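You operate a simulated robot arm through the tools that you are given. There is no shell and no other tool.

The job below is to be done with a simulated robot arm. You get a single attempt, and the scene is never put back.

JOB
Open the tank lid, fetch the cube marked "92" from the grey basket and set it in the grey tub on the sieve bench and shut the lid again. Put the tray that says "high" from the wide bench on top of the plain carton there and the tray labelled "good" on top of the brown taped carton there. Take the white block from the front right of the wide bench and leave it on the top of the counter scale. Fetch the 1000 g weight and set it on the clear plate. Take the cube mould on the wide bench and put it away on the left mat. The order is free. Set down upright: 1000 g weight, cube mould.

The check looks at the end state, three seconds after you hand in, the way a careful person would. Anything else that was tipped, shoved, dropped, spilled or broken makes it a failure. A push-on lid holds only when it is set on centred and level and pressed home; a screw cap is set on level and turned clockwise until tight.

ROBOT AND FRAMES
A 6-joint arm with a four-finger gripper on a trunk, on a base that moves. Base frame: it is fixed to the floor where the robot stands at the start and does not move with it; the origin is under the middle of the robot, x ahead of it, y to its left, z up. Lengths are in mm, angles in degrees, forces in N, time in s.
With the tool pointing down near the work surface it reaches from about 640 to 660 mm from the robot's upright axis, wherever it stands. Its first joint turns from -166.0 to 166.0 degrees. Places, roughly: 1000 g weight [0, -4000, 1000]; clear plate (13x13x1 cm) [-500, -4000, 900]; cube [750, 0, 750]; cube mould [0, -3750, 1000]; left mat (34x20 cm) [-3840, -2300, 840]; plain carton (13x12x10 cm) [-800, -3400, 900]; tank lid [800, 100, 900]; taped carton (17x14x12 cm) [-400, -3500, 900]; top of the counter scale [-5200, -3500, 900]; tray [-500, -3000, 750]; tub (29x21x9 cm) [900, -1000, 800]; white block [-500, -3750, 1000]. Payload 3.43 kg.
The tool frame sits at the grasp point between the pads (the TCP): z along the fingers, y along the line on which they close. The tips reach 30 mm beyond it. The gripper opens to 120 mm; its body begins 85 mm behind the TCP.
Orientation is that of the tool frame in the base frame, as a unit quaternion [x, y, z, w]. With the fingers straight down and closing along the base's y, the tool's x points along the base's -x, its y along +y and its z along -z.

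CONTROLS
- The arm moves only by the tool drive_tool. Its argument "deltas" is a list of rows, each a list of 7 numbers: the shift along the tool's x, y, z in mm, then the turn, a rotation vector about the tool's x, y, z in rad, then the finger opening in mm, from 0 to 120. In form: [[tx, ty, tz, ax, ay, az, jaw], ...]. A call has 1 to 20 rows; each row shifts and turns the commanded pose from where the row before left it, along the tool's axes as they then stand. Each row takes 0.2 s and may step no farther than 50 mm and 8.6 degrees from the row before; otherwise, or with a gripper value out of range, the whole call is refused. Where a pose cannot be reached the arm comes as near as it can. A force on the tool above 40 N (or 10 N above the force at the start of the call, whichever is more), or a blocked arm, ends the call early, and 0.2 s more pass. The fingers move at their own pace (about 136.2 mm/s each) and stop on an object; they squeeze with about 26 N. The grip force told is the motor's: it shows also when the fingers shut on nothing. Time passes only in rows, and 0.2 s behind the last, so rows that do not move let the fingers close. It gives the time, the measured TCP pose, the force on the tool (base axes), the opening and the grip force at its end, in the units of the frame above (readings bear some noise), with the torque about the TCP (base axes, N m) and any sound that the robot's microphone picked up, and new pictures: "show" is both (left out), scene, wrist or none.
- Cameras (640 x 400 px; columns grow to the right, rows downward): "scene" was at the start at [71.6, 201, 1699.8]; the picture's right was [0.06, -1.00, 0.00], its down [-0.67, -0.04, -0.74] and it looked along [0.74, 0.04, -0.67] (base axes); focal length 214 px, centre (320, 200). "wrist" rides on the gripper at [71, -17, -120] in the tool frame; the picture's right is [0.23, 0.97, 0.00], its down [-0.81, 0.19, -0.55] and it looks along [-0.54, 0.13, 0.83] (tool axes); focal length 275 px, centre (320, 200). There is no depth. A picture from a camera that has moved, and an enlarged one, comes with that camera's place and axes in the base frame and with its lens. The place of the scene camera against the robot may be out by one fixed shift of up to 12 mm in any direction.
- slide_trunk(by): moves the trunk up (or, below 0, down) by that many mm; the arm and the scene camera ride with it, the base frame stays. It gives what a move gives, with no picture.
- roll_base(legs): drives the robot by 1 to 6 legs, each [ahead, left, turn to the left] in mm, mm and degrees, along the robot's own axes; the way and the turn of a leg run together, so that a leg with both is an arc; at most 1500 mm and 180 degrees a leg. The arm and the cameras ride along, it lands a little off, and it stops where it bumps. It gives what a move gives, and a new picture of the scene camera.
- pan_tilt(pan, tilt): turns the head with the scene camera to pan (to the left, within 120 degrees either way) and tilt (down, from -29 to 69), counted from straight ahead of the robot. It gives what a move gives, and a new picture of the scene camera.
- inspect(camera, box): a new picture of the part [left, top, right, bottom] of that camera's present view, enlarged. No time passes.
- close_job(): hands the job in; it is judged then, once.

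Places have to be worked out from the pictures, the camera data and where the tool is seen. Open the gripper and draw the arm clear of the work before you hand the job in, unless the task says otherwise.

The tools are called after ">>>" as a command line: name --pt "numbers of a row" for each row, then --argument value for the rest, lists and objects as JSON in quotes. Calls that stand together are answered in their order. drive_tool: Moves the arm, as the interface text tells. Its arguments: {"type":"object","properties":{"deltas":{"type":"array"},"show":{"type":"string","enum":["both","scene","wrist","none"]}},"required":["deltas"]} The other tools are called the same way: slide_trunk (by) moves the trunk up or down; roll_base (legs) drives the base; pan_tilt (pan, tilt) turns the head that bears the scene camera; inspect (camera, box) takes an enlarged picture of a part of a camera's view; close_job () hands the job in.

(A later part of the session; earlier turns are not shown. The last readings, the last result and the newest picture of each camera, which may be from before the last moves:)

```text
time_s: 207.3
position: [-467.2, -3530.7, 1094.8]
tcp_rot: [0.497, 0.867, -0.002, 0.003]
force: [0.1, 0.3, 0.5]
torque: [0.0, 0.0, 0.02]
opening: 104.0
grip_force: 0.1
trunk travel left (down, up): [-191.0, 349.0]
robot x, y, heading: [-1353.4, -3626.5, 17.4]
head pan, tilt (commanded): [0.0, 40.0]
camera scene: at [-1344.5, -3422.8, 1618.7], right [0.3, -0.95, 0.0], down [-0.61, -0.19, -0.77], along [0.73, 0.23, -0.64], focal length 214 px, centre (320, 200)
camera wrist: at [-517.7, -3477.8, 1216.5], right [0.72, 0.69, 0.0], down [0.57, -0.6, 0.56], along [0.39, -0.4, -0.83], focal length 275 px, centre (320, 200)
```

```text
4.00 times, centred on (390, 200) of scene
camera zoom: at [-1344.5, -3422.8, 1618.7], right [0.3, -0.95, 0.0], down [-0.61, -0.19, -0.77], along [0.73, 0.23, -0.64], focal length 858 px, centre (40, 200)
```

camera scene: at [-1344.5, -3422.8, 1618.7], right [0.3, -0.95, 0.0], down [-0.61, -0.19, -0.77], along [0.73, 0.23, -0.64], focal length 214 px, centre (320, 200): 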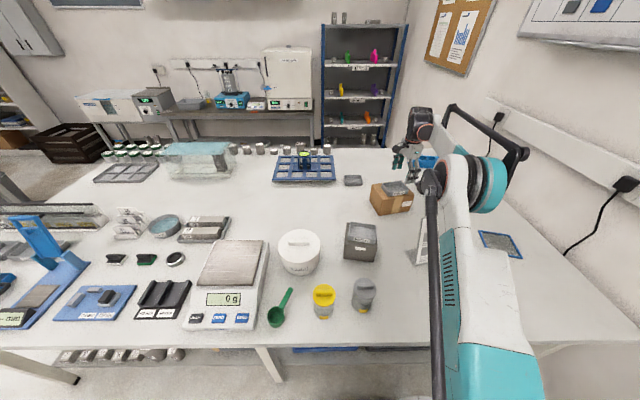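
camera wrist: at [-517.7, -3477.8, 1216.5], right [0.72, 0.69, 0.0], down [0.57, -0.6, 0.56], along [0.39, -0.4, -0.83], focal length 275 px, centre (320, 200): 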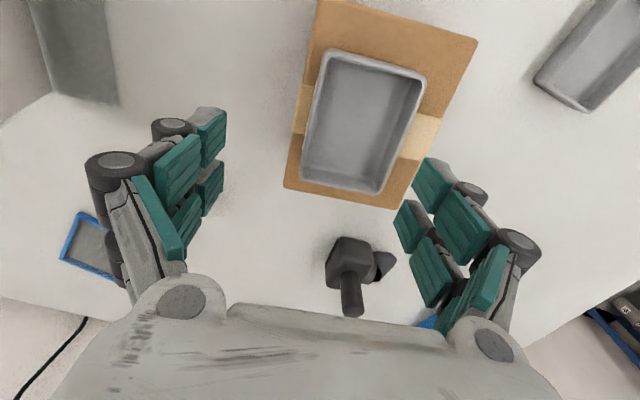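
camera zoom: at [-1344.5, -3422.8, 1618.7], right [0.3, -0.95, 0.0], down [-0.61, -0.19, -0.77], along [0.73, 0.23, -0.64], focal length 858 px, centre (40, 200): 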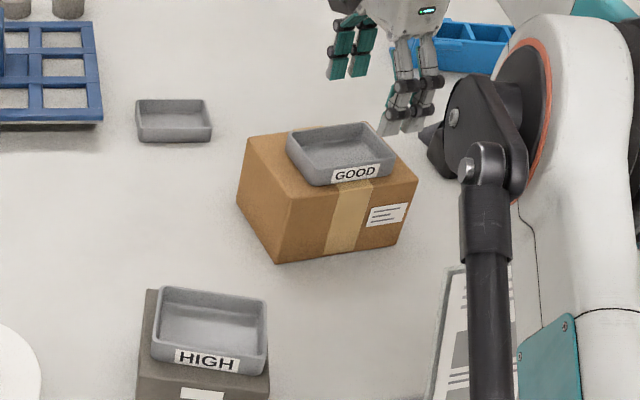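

Both trays are placed ("GOOD" on the taped carton, "HIGH" on the plain one). Next the white block marked CAL, near (-512,-3720): I'll move the hand above it.

>>> drive_tool --pt "-20 -20 0 0 0 0 104" --pt "-28 -27 0 0 0 0 104" --pt "-28 -27 0 0 0 0 104" --pt "-28 -27 0 0 0 0 104" --pt "-20 -20 0 0 0 0 104" --pt "-16.5 -13 0 0 0 0 104" --show "both"

```text
time_s: 208.7
position: [-510.8, -3718.8, 1094.9]
tcp_rot: [0.498, 0.867, -0.001, 0.003]
force: [0.4, 0.4, 0.4]
torque: [-0.01, 0.02, -0.01]
opening: 104.1
grip_force: 0.0
trunk travel left (down, up): [-191.0, 349.0]
robot x, y, heading: [-1353.7, -3629.6, 17.3]
head pan, tilt (commanded): [0.0, 40.0]
camera scene: at [-1343.7, -3422.9, 1618.6], right [0.3, -0.95, 0.0], down [-0.61, -0.19, -0.77], along [0.73, 0.23, -0.64], focal length 214 px, centre (320, 200)
camera wrist: at [-561.1, -3665.9, 1215.4], right [0.72, 0.69, 0.0], down [0.57, -0.6, 0.56], along [0.39, -0.4, -0.83], focal length 275 px, centre (320, 200)
```

scene: 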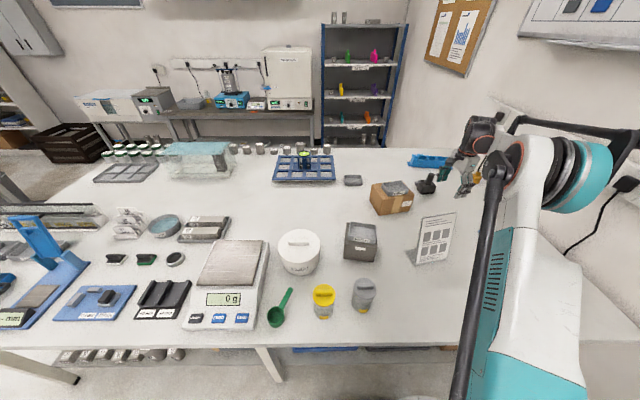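
wrist: 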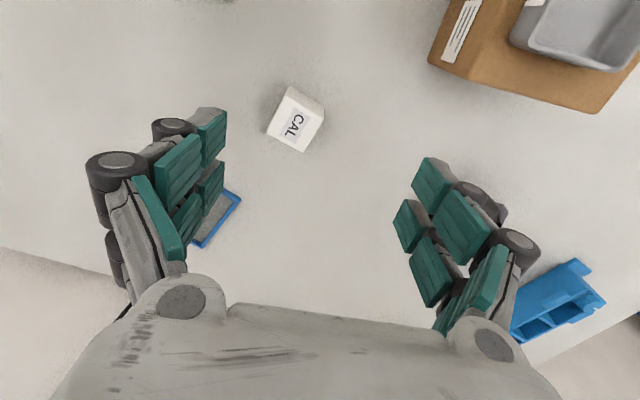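

The CAL block is in view. I'll enlarge it to measure its position and angle.

>>> inspect --camera "wrist" --box '[240, 70, 360, 170]'

```text
4.00 times, centred on (300, 120) of wrist
camera zoom: at [-561.1, -3665.9, 1215.4], right [0.72, 0.69, 0.0], down [0.57, -0.6, 0.56], along [0.39, -0.4, -0.83], focal length 1101 px, centre (400, 520)
```

zoom: 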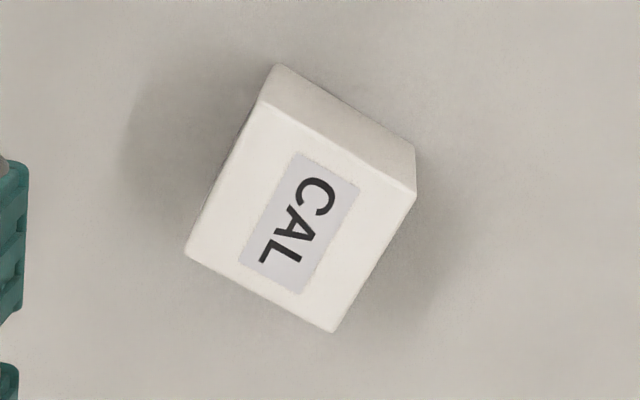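

The block is a ~50 mm cube at about (-510,-3760), turned 18° relative to the tool. I'll centre, rotate and descend part way.

>>> drive_tool --pt "-36.3 -20.2 0 0 0 0 100" --pt "0 0 0 0 0 0.108 90" --pt "0 0 0 0 0 0.108 80" --pt "0 0 0 0 0 0.107 80" --pt "0 0 35 0 0 0 80" --pt "0 0 35 0 0 0 80" --show "both"

```text
time_s: 210.1
position: [-510.0, -3762.3, 1022.8]
tcp_rot: [0.631, 0.775, -0.001, 0.004]
force: [1.1, -0.2, -0.8]
torque: [0.01, 0.01, -0.02]
opening: 79.9
grip_force: 0.0
trunk travel left (down, up): [-191.0, 349.0]
robot x, y, heading: [-1354.6, -3631.2, 17.5]
head pan, tilt (commanded): [0.0, 40.0]
camera scene: at [-1343.1, -3422.9, 1618.6], right [0.3, -0.95, 0.0], down [-0.61, -0.19, -0.77], along [0.73, 0.23, -0.64], focal length 214 px, centre (320, 200)
camera wrist: at [-540.8, -3694.7, 1145.5], right [0.91, 0.42, 0.0], down [0.35, -0.75, 0.56], along [0.24, -0.5, -0.83], focal length 275 px, centre (320, 200)
```

scene: 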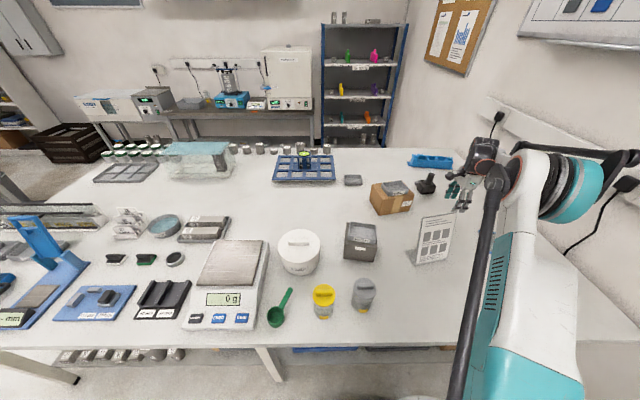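
wrist: 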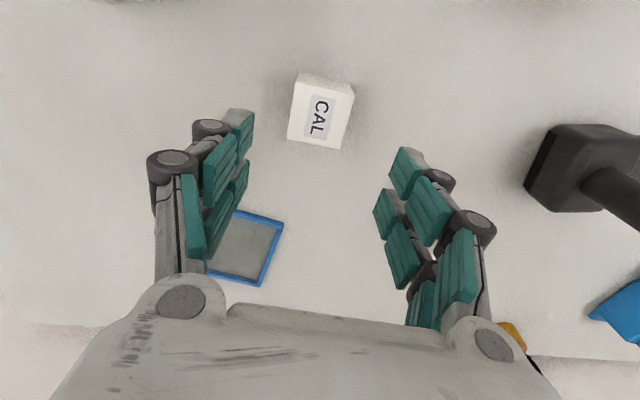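

Centred within 3 mm. I'll descend to the block and grip it.

>>> drive_tool --pt "3 0 30 0 0 0 80" --pt "0 0 30 0 0 0 80" --pt "0 0 30 0 0 0 80" --pt "0 0 25 0 0 0 80" --pt "0 0 14 0 0 0 80" --pt "0 0 0 0 0 0 60" --pt "0 0 0 0 0 0 20" --pt "0 0 0 0 0 0 0" --pt "0 0 0 0 0 0 0" --show "wrist"

```text
time_s: 212.1
position: [-509.9, -3757.6, 896.3]
tcp_rot: [0.631, 0.776, 0.0, 0.003]
force: [-1.1, 0.8, 1.2]
torque: [0.0, 0.0, -0.01]
opening: 49.9
grip_force: 25.9
trunk travel left (down, up): [-191.0, 349.0]
robot x, y, heading: [-1350.3, -3628.0, 17.6]
head pan, tilt (commanded): [0.0, 40.0]
camera wrist: at [-540.1, -3691.8, 1016.8], right [0.91, 0.42, 0.0], down [0.35, -0.75, 0.56], along [0.24, -0.5, -0.83], focal length 275 px, centre (320, 200)
```

wrist: 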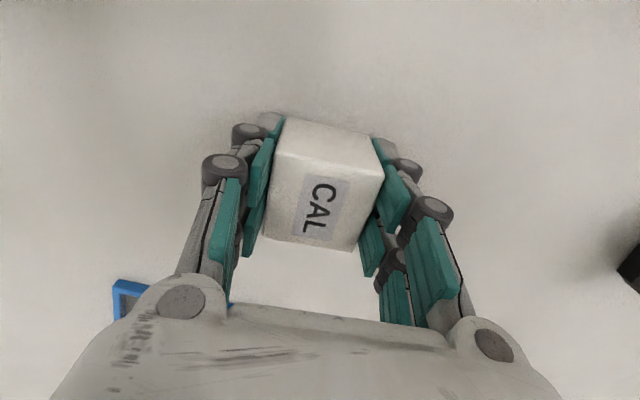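

Gripped (49.9 mm). I'll lift it gently and then raise the trunk for travel.

>>> drive_tool --pt "0 0 -4 0 0 0 0" --pt "0 0 -8 0 0 0 0" --pt "0 0 -12 0 0 0 0" --pt "0 0 -16 0 0 0 0" --pt "0 0 -20 0 0 0 0" --pt "0 0 -20 0 0 0 0" --pt "0 0 -20 0 0 0 0" --show "wrist"

>>> slide_trunk --by 200

```text
time_s: 213.7
position: [-510.0, -3757.5, 996.1]
tcp_rot: [0.631, 0.776, 0.0, 0.003]
force: [0.1, -0.3, -1.3]
torque: [0.01, -0.02, -0.01]
opening: 49.5
grip_force: 26.1
trunk travel left (down, up): [-191.0, 349.0]
robot x, y, heading: [-1353.2, -3628.6, 17.8]
head pan, tilt (commanded): [0.0, 40.0]
camera wrist: at [-541.0, -3691.5, 1117.1], right [0.91, 0.42, 0.0], down [0.35, -0.75, 0.56], along [0.24, -0.5, -0.83], focal length 275 px, centre (320, 200)
```

wrist: 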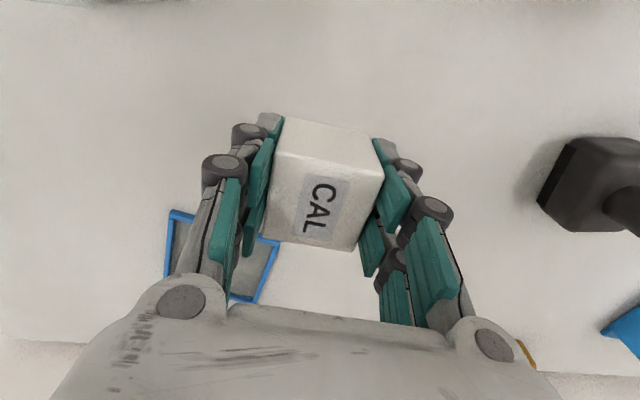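

```text
time_s: 215.9
position: [-510.7, -3759.0, 1195.7]
tcp_rot: [0.631, 0.776, -0.001, 0.003]
force: [-0.5, 0.6, -0.7]
torque: [0.01, 0.0, 0.0]
opening: 49.6
grip_force: 25.9
trunk travel left (down, up): [-391.0, 149.0]
robot x, y, heading: [-1357.1, -3626.0, 17.6]
head pan, tilt (commanded): [0.0, 40.0]
```

The block is held (1.3 N). I'll draw the arm in, then back away from the bench into the open aisle.

>>> drive_tool --pt "14 -15 0 0 0 0 0" --pt "26 -29 0 0 0 0 0" --pt "30 -33 0 0 0 0 0" --pt "30 -33 0 0 0 0 0" --pt "30 -33 0 0 0 0 0" --pt "30 -33 0 0 0 0 0" --pt "26 -29 0 0 0 0 0" --pt "20 -25 0 0 0 0 0" --show "none"

>>> roll_base --legs '[[-600, 0, 0]]'

```text
time_s: 217.7
position: [-779.0, -3602.3, 1194.4]
tcp_rot: [0.631, 0.776, 0.0, 0.004]
force: [0.6, 0.4, -1.6]
torque: [0.0, 0.0, 0.01]
opening: 49.7
grip_force: 26.1
trunk travel left (down, up): [-391.0, 149.0]
robot x, y, heading: [-1352.9, -3628.2, 17.4]
head pan, tilt (commanded): [0.0, 40.0]
```

```text
time_s: 221.1
position: [-1353.1, -3784.9, 1193.7]
tcp_rot: [0.631, 0.776, -0.001, 0.003]
force: [-0.8, -0.8, -1.1]
torque: [0.01, -0.04, 0.03]
opening: 49.4
grip_force: 25.3
trunk travel left (down, up): [-391.0, 149.0]
robot x, y, heading: [-1928.2, -3812.4, 17.3]
head pan, tilt (commanded): [0.0, 40.0]
camera scene: at [-1919.1, -3603.4, 1818.7], right [0.3, -0.95, 0.0], down [-0.61, -0.19, -0.77], along [0.73, 0.23, -0.64], focal length 214 px, centre (320, 200)
```

scene: 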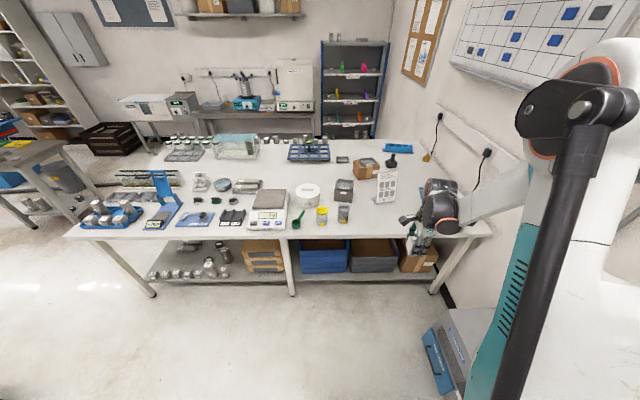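

The way is clear for a turn. I'll rotate the robot to face the other way, toward the dark bench and the counter behind it.

>>> roll_base --legs '[[0, 0, 90], [0, 0, 90]]'

```text
time_s: 229.2
position: [-2504.6, -3843.1, 1191.9]
tcp_rot: [0.779, -0.627, -0.002, 0.0]
force: [0.2, -0.3, -0.7]
torque: [-0.01, 0.02, 0.01]
opening: 49.6
grip_force: 26.2
trunk travel left (down, up): [-391.0, 149.0]
robot x, y, heading: [-1925.7, -3811.1, -161.9]
head pan, tilt (commanded): [0.0, 40.0]
camera scene: at [-1921.0, -4024.1, 1818.6], right [-0.31, 0.95, 0.0], down [0.61, 0.2, -0.77], along [-0.73, -0.24, -0.64], focal length 214 px, centre (320, 200)
```

scene: 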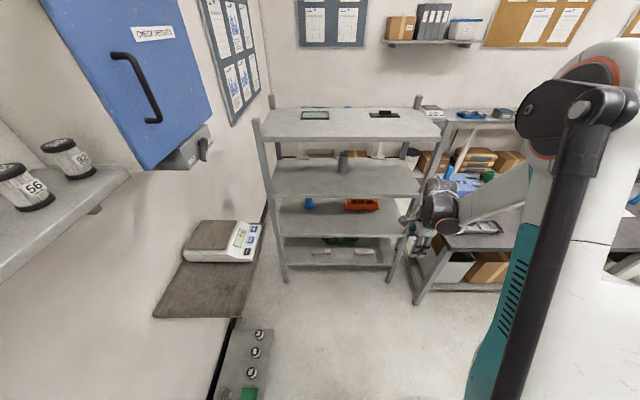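

Facing the other way I see a storage rack and the dark bench, with a wall counter behind. I'll tilt up and pan right to see the counter.

>>> pan_tilt --pan -12 --tilt 22

>>> roll_base --legs '[[0, -900, 0]]'

```text
time_s: 230.0
position: [-2504.6, -3842.8, 1193.4]
tcp_rot: [0.78, -0.626, -0.004, 0.0]
force: [-0.3, 0.5, -1.4]
torque: [0.0, -0.01, -0.03]
opening: 49.4
grip_force: 25.9
trunk travel left (down, up): [-391.0, 149.0]
robot x, y, heading: [-1928.6, -3806.6, -161.6]
head pan, tilt (commanded): [-12.0, 22.0]
camera scene: at [-1932.5, -4007.4, 1846.7], right [-0.11, 0.99, 0.0], down [0.37, 0.04, -0.93], along [-0.92, -0.1, -0.38], focal length 214 px, centre (320, 200)
```

scene: 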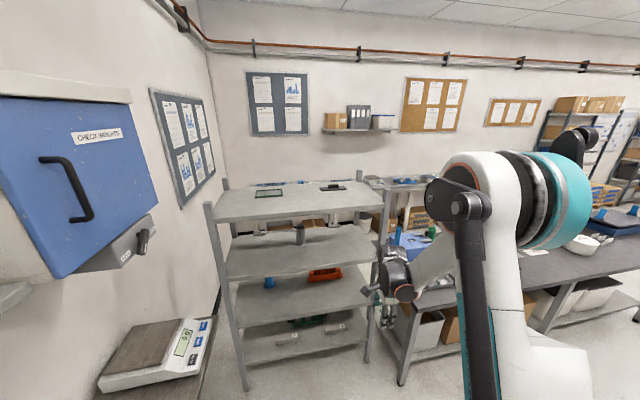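

```text
time_s: 234.7
position: [-2783.4, -2978.5, 1192.9]
tcp_rot: [0.778, -0.628, -0.003, -0.001]
force: [0.3, 0.1, -1.2]
torque: [-0.06, -0.05, 0.0]
opening: 49.5
grip_force: 25.7
trunk travel left (down, up): [-391.0, 149.0]
robot x, y, heading: [-2207.3, -2951.0, -162.2]
head pan, tilt (commanded): [-12.0, 22.0]
camera scene: at [-2212.4, -3146.5, 1846.8], right [-0.1, 0.99, 0.0], down [0.37, 0.04, -0.93], along [-0.92, -0.09, -0.37], focal length 214 px, centre (320, 200)
```

scene: 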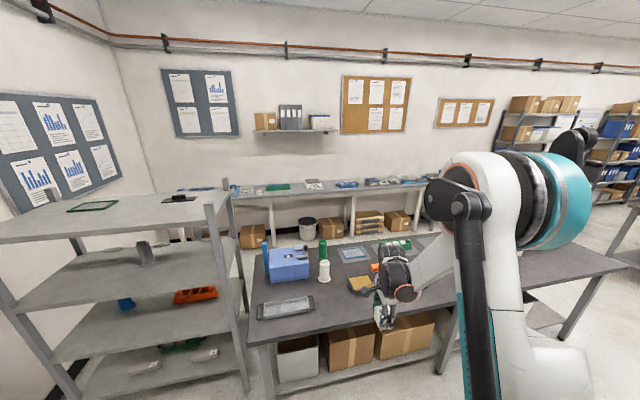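

Now the wall counter is visible beyond the dark bench, with an aisle between. I'll enlarge to find the counter scale and the aisle.

>>> inspect --camera "scene" --box '[220, 160, 440, 297]'

>>> inspect --camera "scene" --box '[400, 100, 640, 250]'

>>> inspect --camera "scene" --box '[230, 165, 350, 225]'

```text
2.91 times, centred on (330, 228) of scene
camera zoom: at [-2212.4, -3146.5, 1846.8], right [-0.1, 0.99, 0.0], down [0.37, 0.04, -0.93], along [-0.92, -0.09, -0.37], focal length 624 px, centre (291, 117)
```

zoom: 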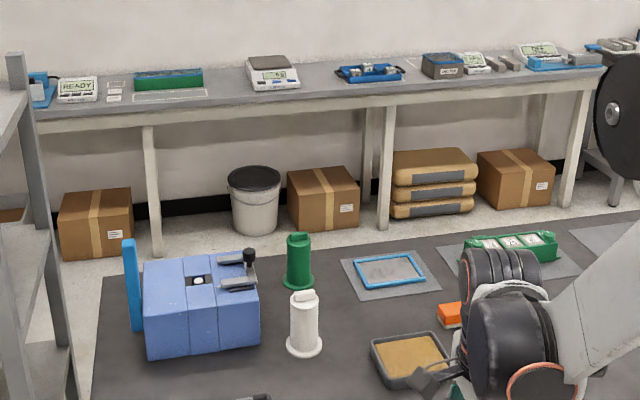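

```text
2.67 times, centred on (520, 175) of scene
camera zoom: at [-2212.4, -3146.5, 1846.8], right [-0.1, 0.99, 0.0], down [0.37, 0.04, -0.93], along [-0.92, -0.09, -0.37], focal length 572 px, centre (-213, 267)
```

zoom: 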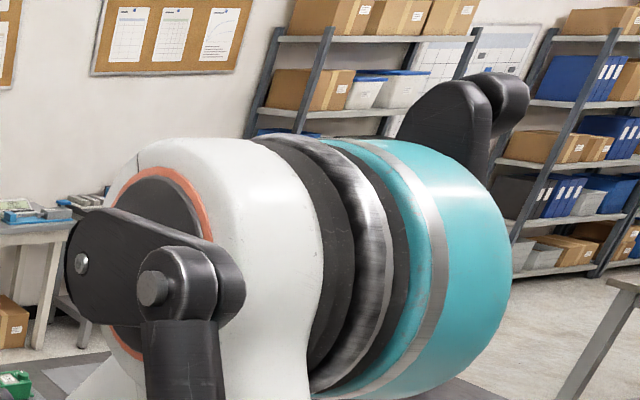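

```text
5.33 times, centred on (290, 195) of scene
camera zoom: at [-2212.4, -3146.5, 1846.8], right [-0.1, 0.99, 0.0], down [0.37, 0.04, -0.93], along [-0.92, -0.09, -0.37], focal length 1144 px, centre (480, 227)
```

zoom: 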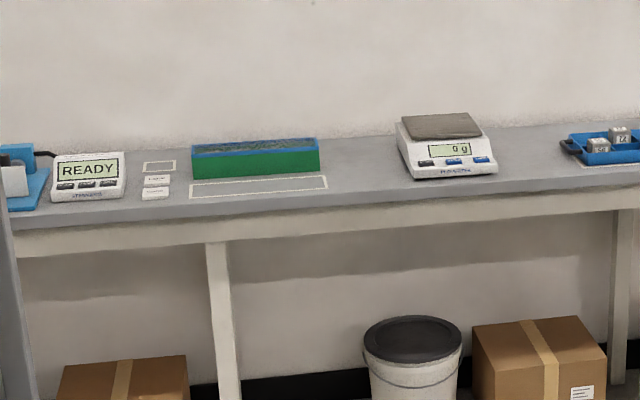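

The counter scale (reading 0 g) is on the wall counter near (-5250,-3560). To find a way into that aisle I'll look further right.

>>> pan_tilt --pan -75 --tilt 28

>>> drive_tool --pt "0 0 0 0 0 0 0" --show "scene"

```text
time_s: 236.1
position: [-2783.4, -2978.7, 1193.9]
tcp_rot: [0.778, -0.628, -0.004, 0.0]
force: [-0.6, 0.8, -1.2]
torque: [0.01, 0.0, 0.0]
opening: 49.4
grip_force: 26.3
trunk travel left (down, up): [-391.0, 149.0]
robot x, y, heading: [-2205.4, -2951.2, -162.1]
head pan, tilt (commanded): [-75.0, 28.0]
camera scene: at [-2169.2, -3061.2, 1837.2], right [0.84, 0.54, 0.0], down [0.25, -0.39, -0.88], along [-0.48, 0.74, -0.47], focal length 214 px, centre (320, 200)
```

scene: 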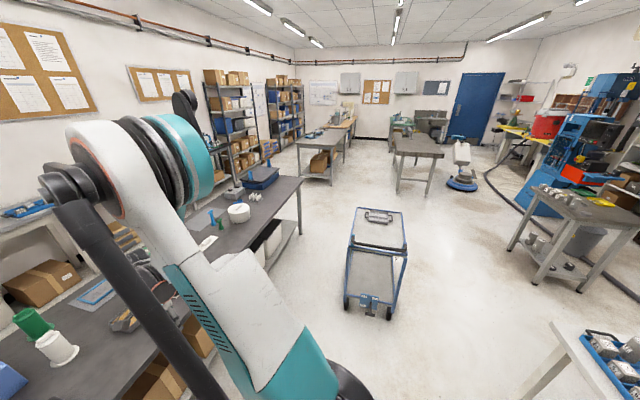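

```text
time_s: 236.4
position: [-2783.9, -2979.1, 1193.6]
tcp_rot: [0.778, -0.629, -0.003, 0.0]
force: [-0.3, -0.2, -1.8]
torque: [-0.01, 0.03, -0.01]
opening: 49.7
grip_force: 25.9
trunk travel left (down, up): [-391.0, 149.0]
robot x, y, heading: [-2205.9, -2950.7, -162.3]
head pan, tilt (commanded): [-75.0, 28.0]
camera scene: at [-2169.2, -3061.1, 1837.2], right [0.84, 0.54, 0.0], down [0.25, -0.39, -0.88], along [-0.48, 0.74, -0.47], focal length 214 px, centre (320, 200)
```

scene: 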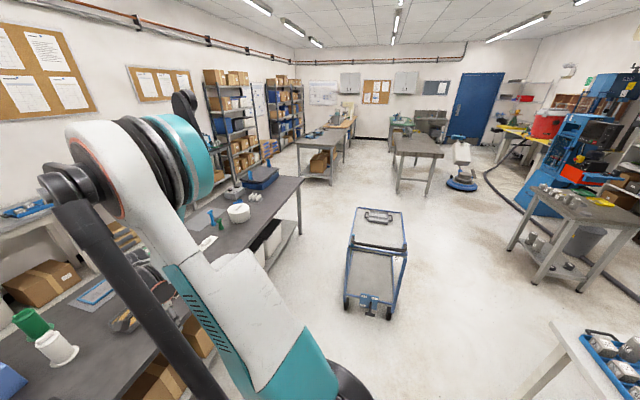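

The room is open to the right; the trolley can be passed on its right side (toward the wide bench end). I'll drive around: first diagonally right/back, then past the trolley.

>>> roll_base --legs '[[-400, -700, 0.4], [-250, -600, 0]]'

```text
time_s: 244.0
position: [-2567.2, -1550.7, 1193.6]
tcp_rot: [0.782, -0.624, -0.003, 0.0]
force: [0.8, 0.5, -1.5]
torque: [-0.01, 0.03, 0.0]
opening: 49.4
grip_force: 25.4
trunk travel left (down, up): [-391.0, 149.0]
robot x, y, heading: [-1992.9, -1510.8, -161.5]
head pan, tilt (commanded): [-75.0, 28.0]
camera scene: at [-1952.7, -1623.7, 1837.2], right [0.83, 0.55, 0.0], down [0.26, -0.39, -0.88], along [-0.49, 0.74, -0.47], focal length 214 px, centre (320, 200)
```

scene: 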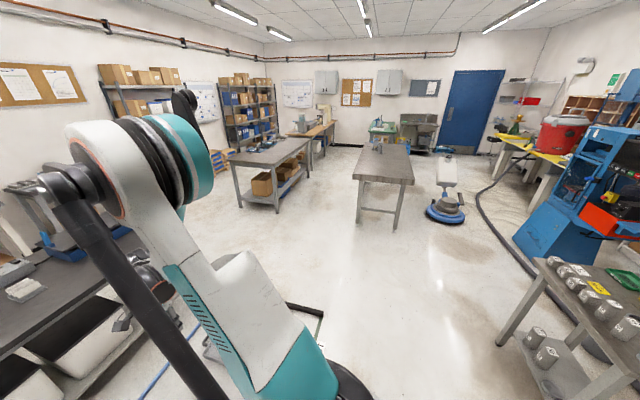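

Clear floor ahead. There's a broom-like object on the floor near A≈-2650, L≈100, so I'll pass it with margin and continue right.

>>> roll_base --legs '[[-110, -500, 0], [0, -1150, 0.2]]'

>>> pan_tilt --pan 0 --tilt 35

```text
time_s: 252.4
position: [-2999.6, 37.8, 1193.4]
tcp_rot: [0.787, -0.617, -0.003, 0.0]
force: [0.3, -0.2, -1.9]
torque: [-0.02, -0.03, 0.01]
opening: 49.7
grip_force: 25.4
trunk travel left (down, up): [-391.0, 149.0]
robot x, y, heading: [-2426.4, 83.2, -160.7]
head pan, tilt (commanded): [-75.0, 28.0]
camera scene: at [-2383.2, -25.4, 1837.2], right [0.82, 0.57, 0.0], down [0.27, -0.39, -0.88], along [-0.5, 0.73, -0.47], focal length 214 px, centre (320, 200)
```

scene: 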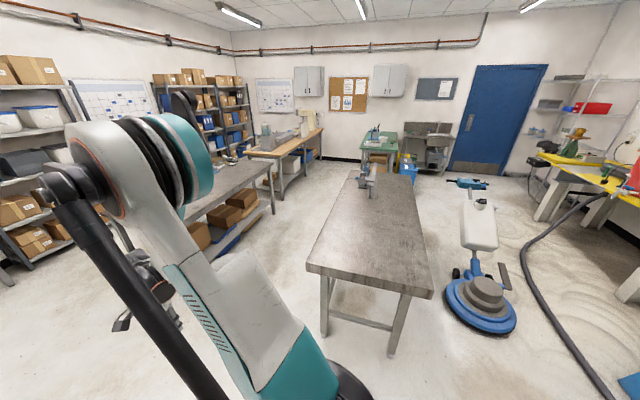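

```text
time_s: 253.9
position: [-2999.6, 38.3, 1193.5]
tcp_rot: [0.786, -0.618, -0.004, 0.0]
force: [-0.2, -1.2, -1.1]
torque: [0.0, 0.0, 0.0]
opening: 49.5
grip_force: 25.7
trunk travel left (down, up): [-391.0, 149.0]
robot x, y, heading: [-2424.3, 81.9, -160.9]
head pan, tilt (commanded): [0.0, 35.0]
camera scene: at [-2414.5, -130.3, 1826.2], right [-0.33, 0.94, 0.0], down [0.54, 0.19, -0.82], along [-0.77, -0.27, -0.57], focal length 214 px, centre (320, 200)
```

scene: 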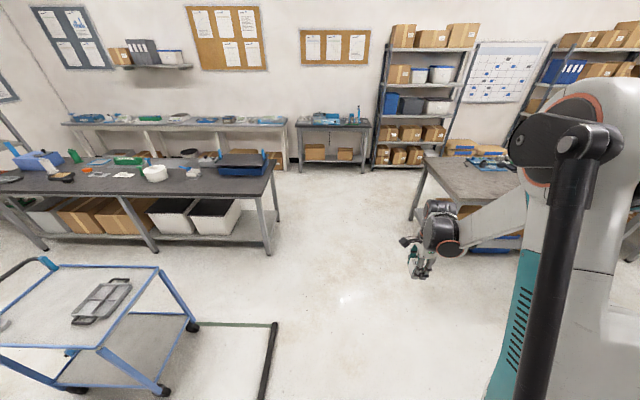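

The passage past the end of the dark bench is wide open. I'll straighten the heading and drive ahead into the aisle by the wall counter.

>>> roll_base --legs '[[0, 0, -1.7], [1400, 0, 0], [1250, 0, 0]]'

```text
time_s: 267.2
position: [-5521.2, -755.6, 1193.0]
tcp_rot: [0.778, -0.628, -0.003, -0.001]
force: [0.4, 0.3, -1.0]
torque: [0.0, -0.01, 0.01]
opening: 49.5
grip_force: 26.2
trunk travel left (down, up): [-391.0, 149.0]
robot x, y, heading: [-4945.6, -723.4, -162.3]
head pan, tilt (commanded): [0.0, 35.0]
camera scene: at [-4941.5, -939.8, 1826.1], right [-0.31, 0.95, 0.0], down [0.55, 0.18, -0.82], along [-0.78, -0.25, -0.57], focal length 214 px, centre (320, 200)
```

scene: 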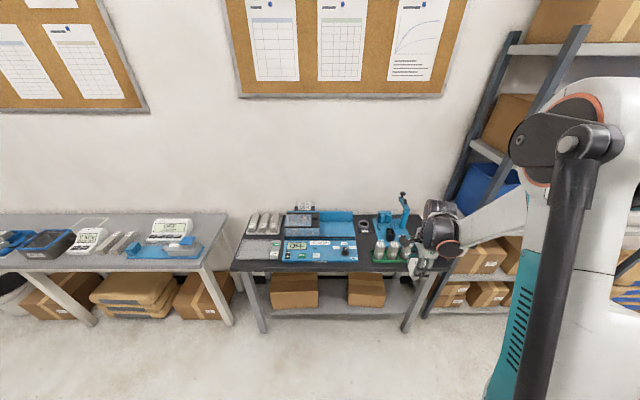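

The wall counter's top is at about z≈750. The aisle to the left is clear, so I'll move left along it to the counter scale.

>>> roll_base --legs '[[200, 1200, 0], [0, 1250, 0]]'

```text
time_s: 279.2
position: [-4970.2, -3138.9, 1193.3]
tcp_rot: [0.779, -0.628, -0.003, -0.001]
force: [-0.8, -0.3, -1.3]
torque: [0.02, -0.01, 0.02]
opening: 49.6
grip_force: 25.9
trunk travel left (down, up): [-391.0, 149.0]
robot x, y, heading: [-4393.9, -3107.1, -162.2]
head pan, tilt (commanded): [0.0, 35.0]
camera scene: at [-4388.6, -3323.4, 1826.1], right [-0.31, 0.95, 0.0], down [0.55, 0.18, -0.82], along [-0.78, -0.25, -0.57], focal length 214 px, centre (320, 200)
```

scene: 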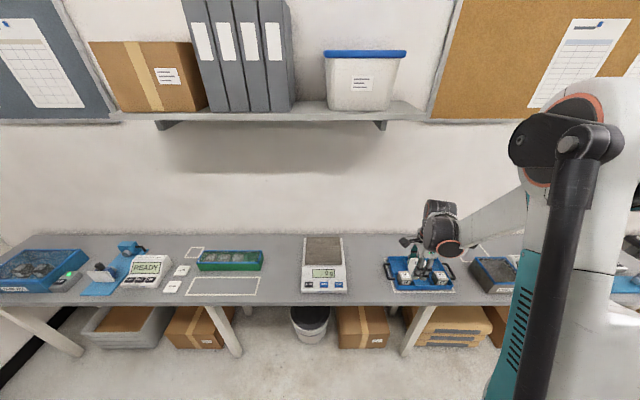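

The scale is at about (-5263,-3583) with its plate near z≈810. I'll drive closer so it is straight ahead.

>>> roll_base --legs '[[200, 220, 0]]'

>>> inspect --camera "scene" --box '[200, 200, 420, 337]'

```text
time_s: 281.2
position: [-5091.6, -3409.1, 1194.0]
tcp_rot: [0.778, -0.628, -0.003, -0.001]
force: [0.4, -0.5, -1.7]
torque: [0.05, -0.01, 0.0]
opening: 49.4
grip_force: 25.7
trunk travel left (down, up): [-391.0, 149.0]
robot x, y, heading: [-4516.2, -3377.2, -162.0]
head pan, tilt (commanded): [0.0, 35.0]
camera scene: at [-4512.0, -3594.7, 1826.0], right [-0.31, 0.95, 0.0], down [0.55, 0.18, -0.82], along [-0.78, -0.25, -0.57], focal length 214 px, centre (320, 200)
```

scene: 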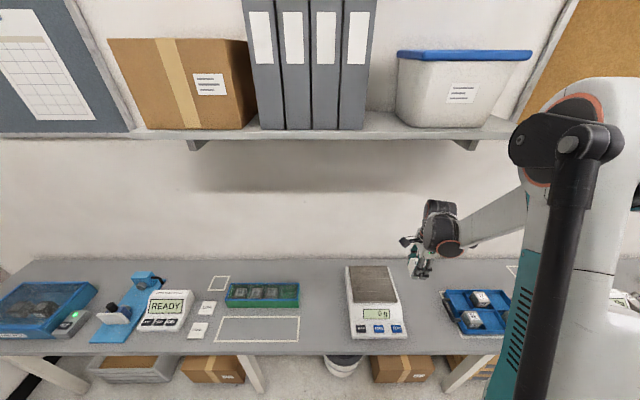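

```text
2.91 times, centred on (310, 268) of scene
camera zoom: at [-4512.0, -3594.7, 1826.0], right [-0.31, 0.95, 0.0], down [0.55, 0.18, -0.82], along [-0.78, -0.25, -0.57], focal length 624 px, centre (349, 1)
```

zoom: 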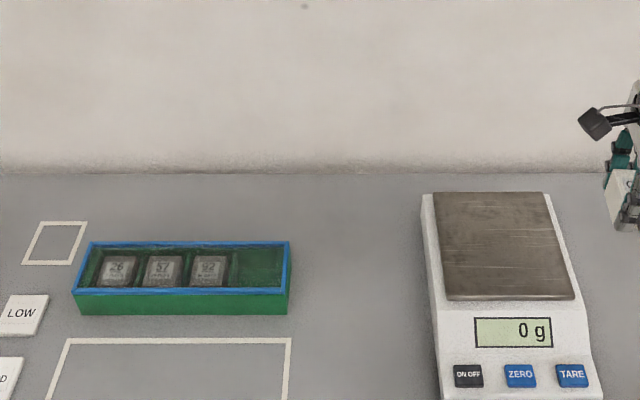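

Parallax between the two positions puts the scale plate near z≈940 at about (-5150,-3547). I'll move the block above it and look with the wrist camera.

>>> drive_tool --pt "14 10 0 0 0 0 0" --pt "26 18 0 0 0 0 0" --pt "30 21 0 0 0 0 0" --pt "28 20 0 0 0 0 0" --pt "16 11 0 0 0 0 0" --pt "8 6 0 0 0 0 0" --show "both"

```text
time_s: 282.6
position: [-5149.8, -3546.8, 1193.4]
tcp_rot: [0.778, -0.628, -0.002, 0.0]
force: [-0.9, -0.7, -1.7]
torque: [0.01, -0.02, -0.04]
opening: 49.6
grip_force: 25.7
trunk travel left (down, up): [-391.0, 149.0]
robot x, y, heading: [-4518.7, -3378.4, -162.1]
head pan, tilt (commanded): [0.0, 35.0]
camera scene: at [-4511.4, -3593.7, 1826.1], right [-0.31, 0.95, 0.0], down [0.55, 0.18, -0.82], along [-0.78, -0.25, -0.57], focal length 214 px, centre (320, 200)
camera wrist: at [-5116.5, -3613.8, 1313.5], right [-0.9, -0.43, 0.0], down [-0.36, 0.75, 0.56], along [-0.24, 0.5, -0.83], focal length 275 px, centre (320, 200)
```

scene: 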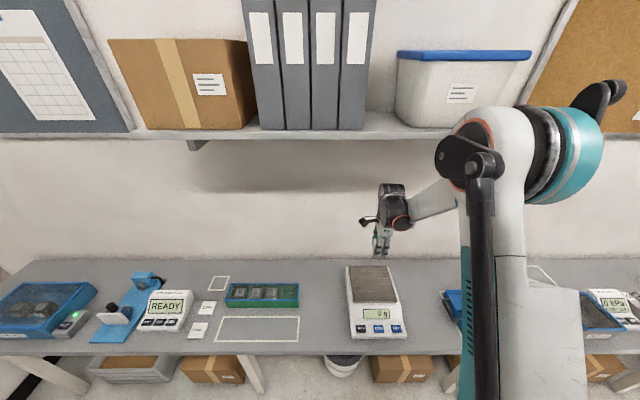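
wrist: 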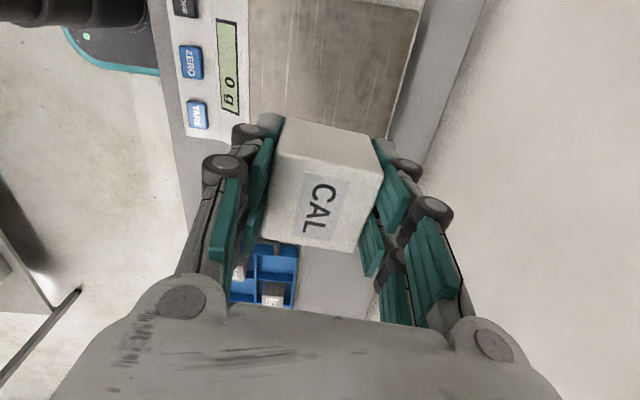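

The block is over the scale. I'll lower with the trunk to about 1033 and look again to fix height and centring.

>>> slide_trunk --by -160

>>> inspect --camera "wrist" --box '[0, 0, 640, 400]'

>>> inspect --camera "scene" --box '[300, 200, 460, 300]'

```text
time_s: 284.4
position: [-5149.0, -3545.4, 1032.8]
tcp_rot: [0.778, -0.628, -0.003, 0.001]
force: [1.3, 0.6, -1.5]
torque: [-0.03, 0.02, -0.01]
opening: 49.6
grip_force: 26.5
trunk travel left (down, up): [-231.0, 309.0]
robot x, y, heading: [-4514.5, -3377.3, -162.6]
head pan, tilt (commanded): [0.0, 35.0]
```

```text
1.00 times, centred on (320, 200) of wrist (not enlarged: the box is as wide or as high as the picture)
camera zoom: at [-5116.5, -3613.1, 1153.7], right [-0.9, -0.43, 0.0], down [-0.36, 0.75, 0.56], along [-0.24, 0.5, -0.83], focal length 275 px, centre (320, 200)
```

zoom: 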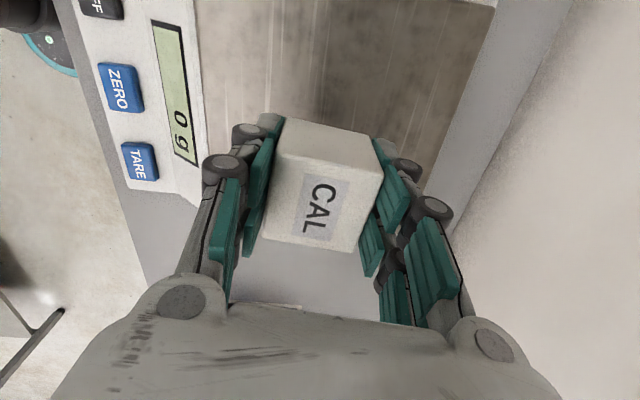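

```text
4.00 times, centred on (380, 250) of scene
camera zoom: at [-4511.2, -3593.3, 1666.3], right [-0.31, 0.95, 0.0], down [0.55, 0.18, -0.82], along [-0.78, -0.25, -0.57], focal length 858 px, centre (80, 0)
```

zoom: 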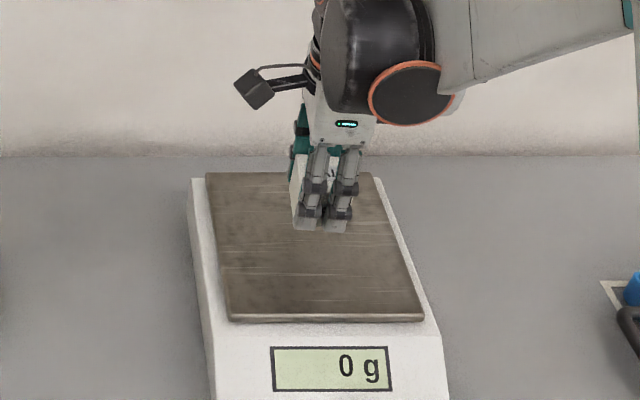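

Button parallax gives the scale face at z≈908, so the plate is about 925–935, and the plate centre is ~12 mm ahead of the tool. I'll adjust and lower to ~985.

>>> drive_tool --pt "0 6 10 0 0 0 0" --pt "0 5 14 0 0 0 0" --pt "0 0 14 0 0 0 0" --pt "0 0 10 0 0 0 0" --show "both"

>>> inspect --camera "scene" --box '[300, 200, 460, 300]'

```text
time_s: 285.4
position: [-5159.8, -3549.3, 984.7]
tcp_rot: [0.779, -0.627, -0.003, 0.0]
force: [-0.3, -0.1, -2.7]
torque: [0.05, 0.04, -0.02]
opening: 49.5
grip_force: 26.0
trunk travel left (down, up): [-231.0, 309.0]
robot x, y, heading: [-4515.1, -3378.5, -162.1]
head pan, tilt (commanded): [0.0, 35.0]
camera scene: at [-4511.6, -3593.4, 1666.1], right [-0.31, 0.95, 0.0], down [0.55, 0.18, -0.82], along [-0.78, -0.25, -0.57], focal length 214 px, centre (320, 200)
camera wrist: at [-5127.4, -3615.5, 1105.6], right [-0.9, -0.43, 0.0], down [-0.36, 0.75, 0.56], along [-0.24, 0.5, -0.83], focal length 275 px, centre (320, 200)
```

scene: 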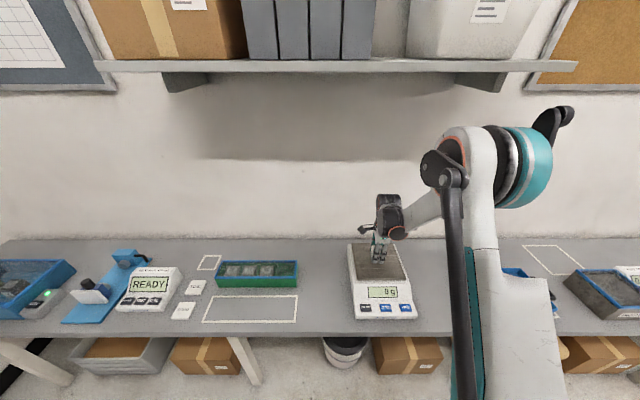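
wrist: 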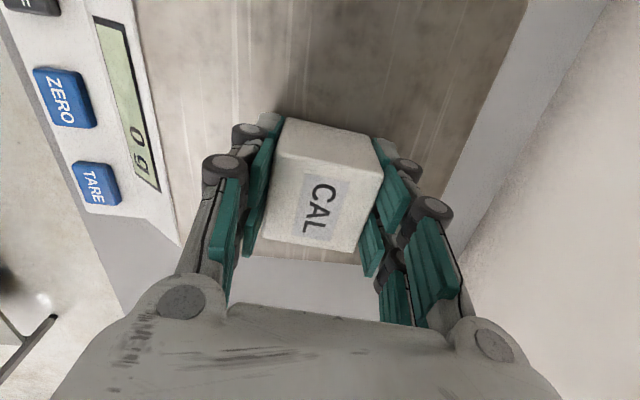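

```text
4.00 times, centred on (380, 250) of scene
camera zoom: at [-4511.6, -3593.4, 1666.1], right [-0.31, 0.95, 0.0], down [0.55, 0.18, -0.82], along [-0.78, -0.25, -0.57], focal length 858 px, centre (80, 0)
```

zoom: 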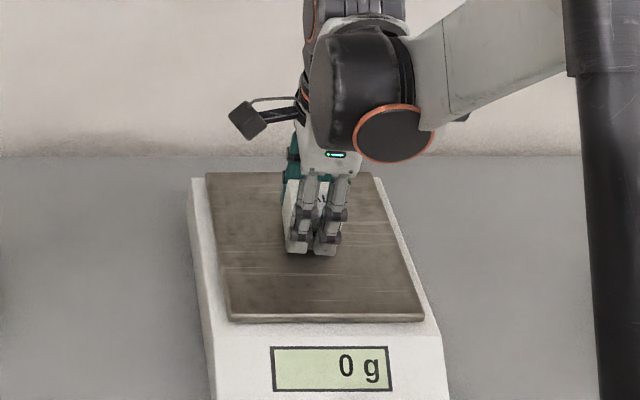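

The block is centred over the plate. I'll lower slowly to contact.

>>> drive_tool --pt "-6 0 5 0 0 0 0" --pt "0 0 4 0 0 0 0" --pt "0 0 3 0 0 0 0" --pt "0 0 2 0 0 0 0" --show "none"

```text
time_s: 286.5
position: [-5160.3, -3541.4, 973.3]
tcp_rot: [0.778, -0.629, -0.004, 0.001]
force: [0.1, -0.8, 28.3]
torque: [-0.04, -0.58, -0.03]
opening: 49.5
grip_force: 25.9
trunk travel left (down, up): [-231.0, 309.0]
robot x, y, heading: [-4519.7, -3378.5, -162.4]
head pan, tilt (commanded): [0.0, 35.0]
stopped in row 4: the force on the tool passed its limit at 43 N (the readings are from after the stop); the commanded pose is now the measured one
```

Contact on the scale plate (z≈938). I'll ease up, open, and lift away.

>>> drive_tool --pt "0 0 -1.5 0 0 0 0" --pt "0 0 0 0 0 0 54" --pt "0 0 0 0 0 0 66" --pt "0 0 0 0 0 0 76" --pt "0 0 -15 0 0 0 76" --pt "0 0 -35 0 0 0 76" --pt "0 0 -45 0 0 0 76" --pt "0 0 -45 0 0 0 76" --show "both"

>>> inspect --camera "scene" --box '[300, 200, 460, 300]'

```text
time_s: 288.3
position: [-5162.8, -3544.3, 1112.5]
tcp_rot: [0.778, -0.629, -0.004, 0.0]
force: [-0.3, 0.0, 0.9]
torque: [0.01, 0.01, -0.02]
opening: 76.1
grip_force: 0.0
trunk travel left (down, up): [-231.0, 309.0]
robot x, y, heading: [-4512.5, -3376.6, -162.0]
head pan, tilt (commanded): [0.0, 35.0]
camera scene: at [-4510.6, -3593.2, 1666.2], right [-0.31, 0.95, 0.0], down [0.55, 0.18, -0.82], along [-0.78, -0.25, -0.57], focal length 214 px, centre (320, 200)
camera wrist: at [-5128.8, -3610.5, 1234.0], right [-0.9, -0.43, 0.0], down [-0.35, 0.75, 0.56], along [-0.24, 0.5, -0.83], focal length 275 px, centre (320, 200)
```

scene: 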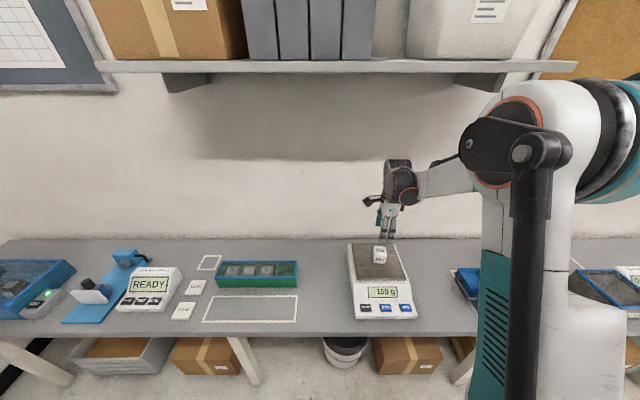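
wrist: 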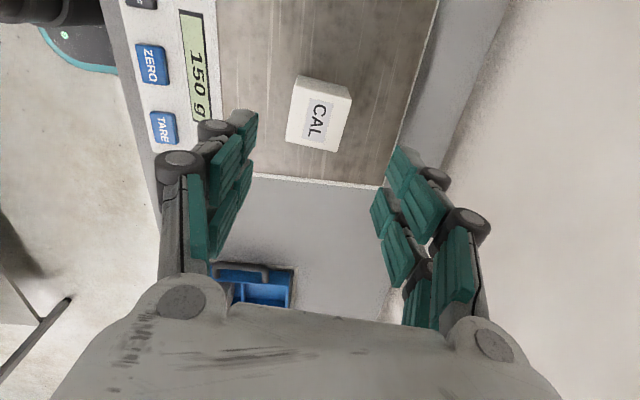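

```text
4.00 times, centred on (380, 250) of scene
camera zoom: at [-4510.6, -3593.2, 1666.2], right [-0.31, 0.95, 0.0], down [0.55, 0.18, -0.82], along [-0.78, -0.25, -0.57], focal length 858 px, centre (80, 0)
```

zoom: 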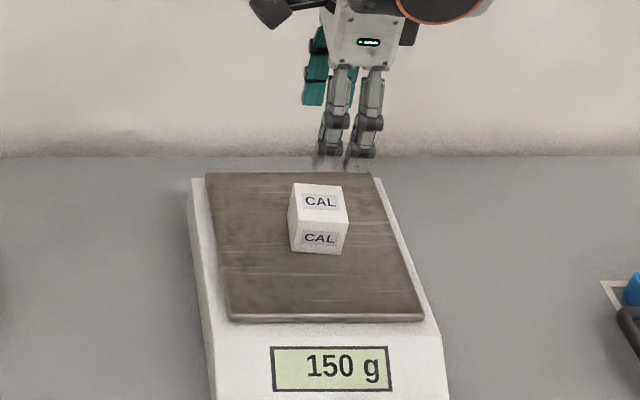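

The scale now shows 150 g with the block on it. Next I'll drive back out of the aisle the way I came, toward the other side of the wide bench for the mould and the weight.

>>> roll_base --legs '[[-195, 0, -0.5], [0, -1330, 0], [0, -1330, 0]]'

```text
time_s: 302.3
position: [-5749.8, -953.4, 1112.9]
tcp_rot: [0.775, -0.632, -0.004, 0.001]
force: [0.7, 0.5, 0.0]
torque: [0.01, -0.02, 0.02]
opening: 76.1
grip_force: 0.1
trunk travel left (down, up): [-231.0, 309.0]
robot x, y, heading: [-5101.2, -795.5, -162.8]
head pan, tilt (commanded): [0.0, 35.0]
camera scene: at [-5099.8, -1011.2, 1666.2], right [-0.3, 0.96, 0.0], down [0.55, 0.17, -0.82], along [-0.78, -0.24, -0.57], focal length 214 px, centre (320, 200)
```

scene: 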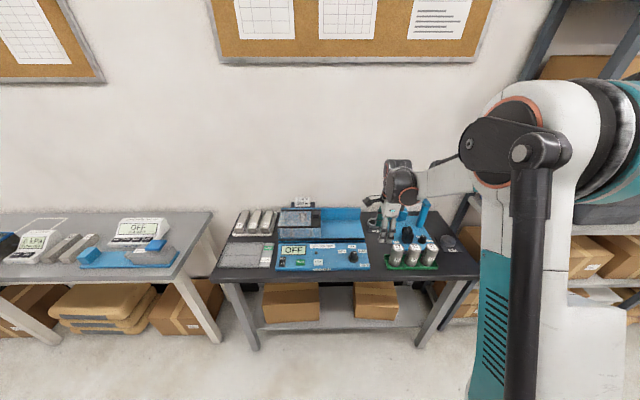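

On course. I'll back straight up past the dark bench, then shift left between the near table and the wide bench.

>>> roll_base --legs '[[-1420, 0, 0.2], [-1420, 0, 0]]'

>>> roll_base --legs '[[0, 1000, 0], [0, 500, 0]]'

```text
time_s: 316.1
position: [-3036.7, -90.8, 1113.1]
tcp_rot: [0.779, -0.628, -0.004, 0.001]
force: [0.2, -0.3, 0.2]
torque: [0.0, -0.01, 0.0]
opening: 76.1
grip_force: 0.2
trunk travel left (down, up): [-231.0, 309.0]
robot x, y, heading: [-2397.1, 78.1, -162.0]
head pan, tilt (commanded): [0.0, 35.0]
camera scene: at [-2386.3, -138.9, 1666.2], right [-0.31, 0.95, 0.0], down [0.55, 0.18, -0.82], along [-0.78, -0.25, -0.57], focal length 214 px, centre (320, 200)
```

scene: 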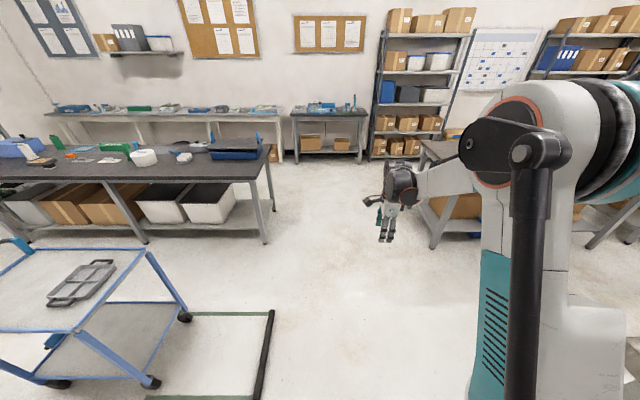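

```text
time_s: 323.8
position: [-2575.4, -1520.9, 1111.9]
tcp_rot: [0.778, -0.628, -0.004, 0.001]
force: [-0.8, 0.3, -0.2]
torque: [0.02, 0.03, -0.05]
opening: 75.9
grip_force: 0.1
trunk travel left (down, up): [-231.0, 309.0]
robot x, y, heading: [-1928.2, -1359.3, -162.1]
head pan, tilt (commanded): [0.0, 35.0]
camera scene: at [-1923.2, -1570.2, 1666.1], right [-0.31, 0.95, 0.0], down [0.55, 0.18, -0.82], along [-0.78, -0.25, -0.57], focal length 214 px, centre (320, 200)
```

scene: 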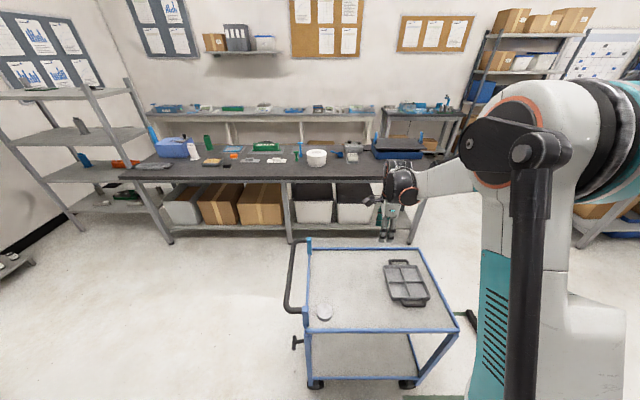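

The parking bay and trolley are clear of my path. I'll raise the trunk for clearance over the bench items, then back up along the gap to the wide bench's other side.

>>> slide_trunk --by 170

>>> roll_base --legs '[[-900, 0, -0.5], [-900, 0, 0]]'

```text
time_s: 325.7
position: [-2574.5, -1521.0, 1281.8]
tcp_rot: [0.778, -0.628, -0.003, 0.0]
force: [-0.4, 0.2, -0.4]
torque: [0.01, -0.01, 0.0]
opening: 76.2
grip_force: 0.0
trunk travel left (down, up): [-401.0, 139.0]
robot x, y, heading: [-1928.5, -1355.6, -162.0]
head pan, tilt (commanded): [0.0, 35.0]
```

```text
time_s: 334.8
position: [-864.2, -977.2, 1282.5]
tcp_rot: [0.772, -0.635, -0.003, 0.001]
force: [-0.5, 0.3, 0.2]
torque: [-0.04, 0.03, 0.0]
opening: 76.0
grip_force: 0.0
trunk travel left (down, up): [-401.0, 139.0]
robot x, y, heading: [-216.3, -822.8, -163.5]
head pan, tilt (commanded): [0.0, 35.0]
camera scene: at [-213.2, -1037.0, 1836.2], right [-0.29, 0.96, 0.0], down [0.55, 0.17, -0.82], along [-0.78, -0.24, -0.57], focal length 214 px, centre (320, 200)
```

scene: 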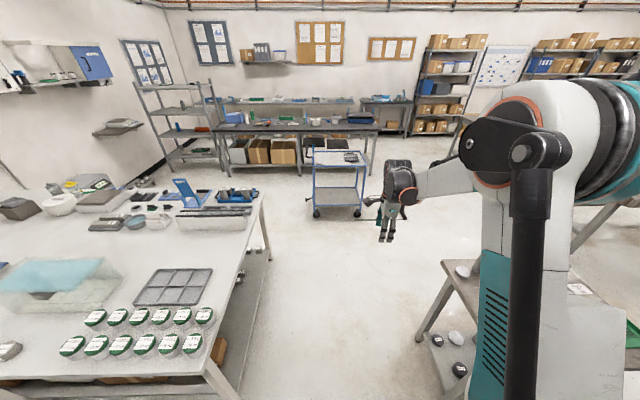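

Now I'll move left along the wide bench's other long side to the far end, where the mould and weight are.

>>> roll_base --legs '[[0, 1250, 0.9], [0, 1250, 0]]'

```text
time_s: 347.0
position: [-97.9, -3366.3, 1282.8]
tcp_rot: [0.78, -0.625, -0.004, 0.001]
force: [-0.3, 0.1, -0.2]
torque: [0.02, 0.01, -0.02]
opening: 76.1
grip_force: 0.0
trunk travel left (down, up): [-401.0, 139.0]
robot x, y, heading: [548.2, -3197.5, -161.8]
head pan, tilt (commanded): [0.0, 35.0]
camera scene: at [553.6, -3412.1, 1836.1], right [-0.31, 0.95, 0.0], down [0.55, 0.18, -0.82], along [-0.78, -0.26, -0.57], focal length 214 px, centre (320, 200)
```

scene: 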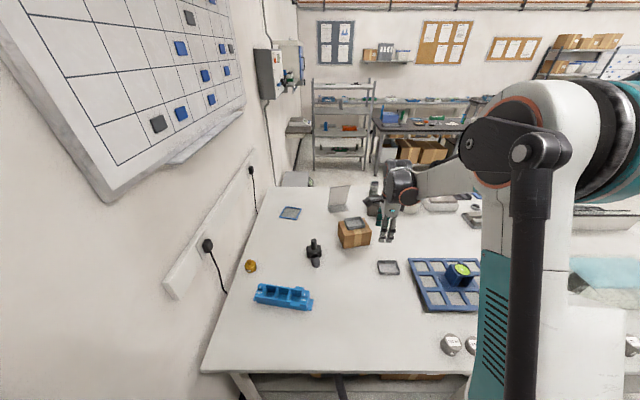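

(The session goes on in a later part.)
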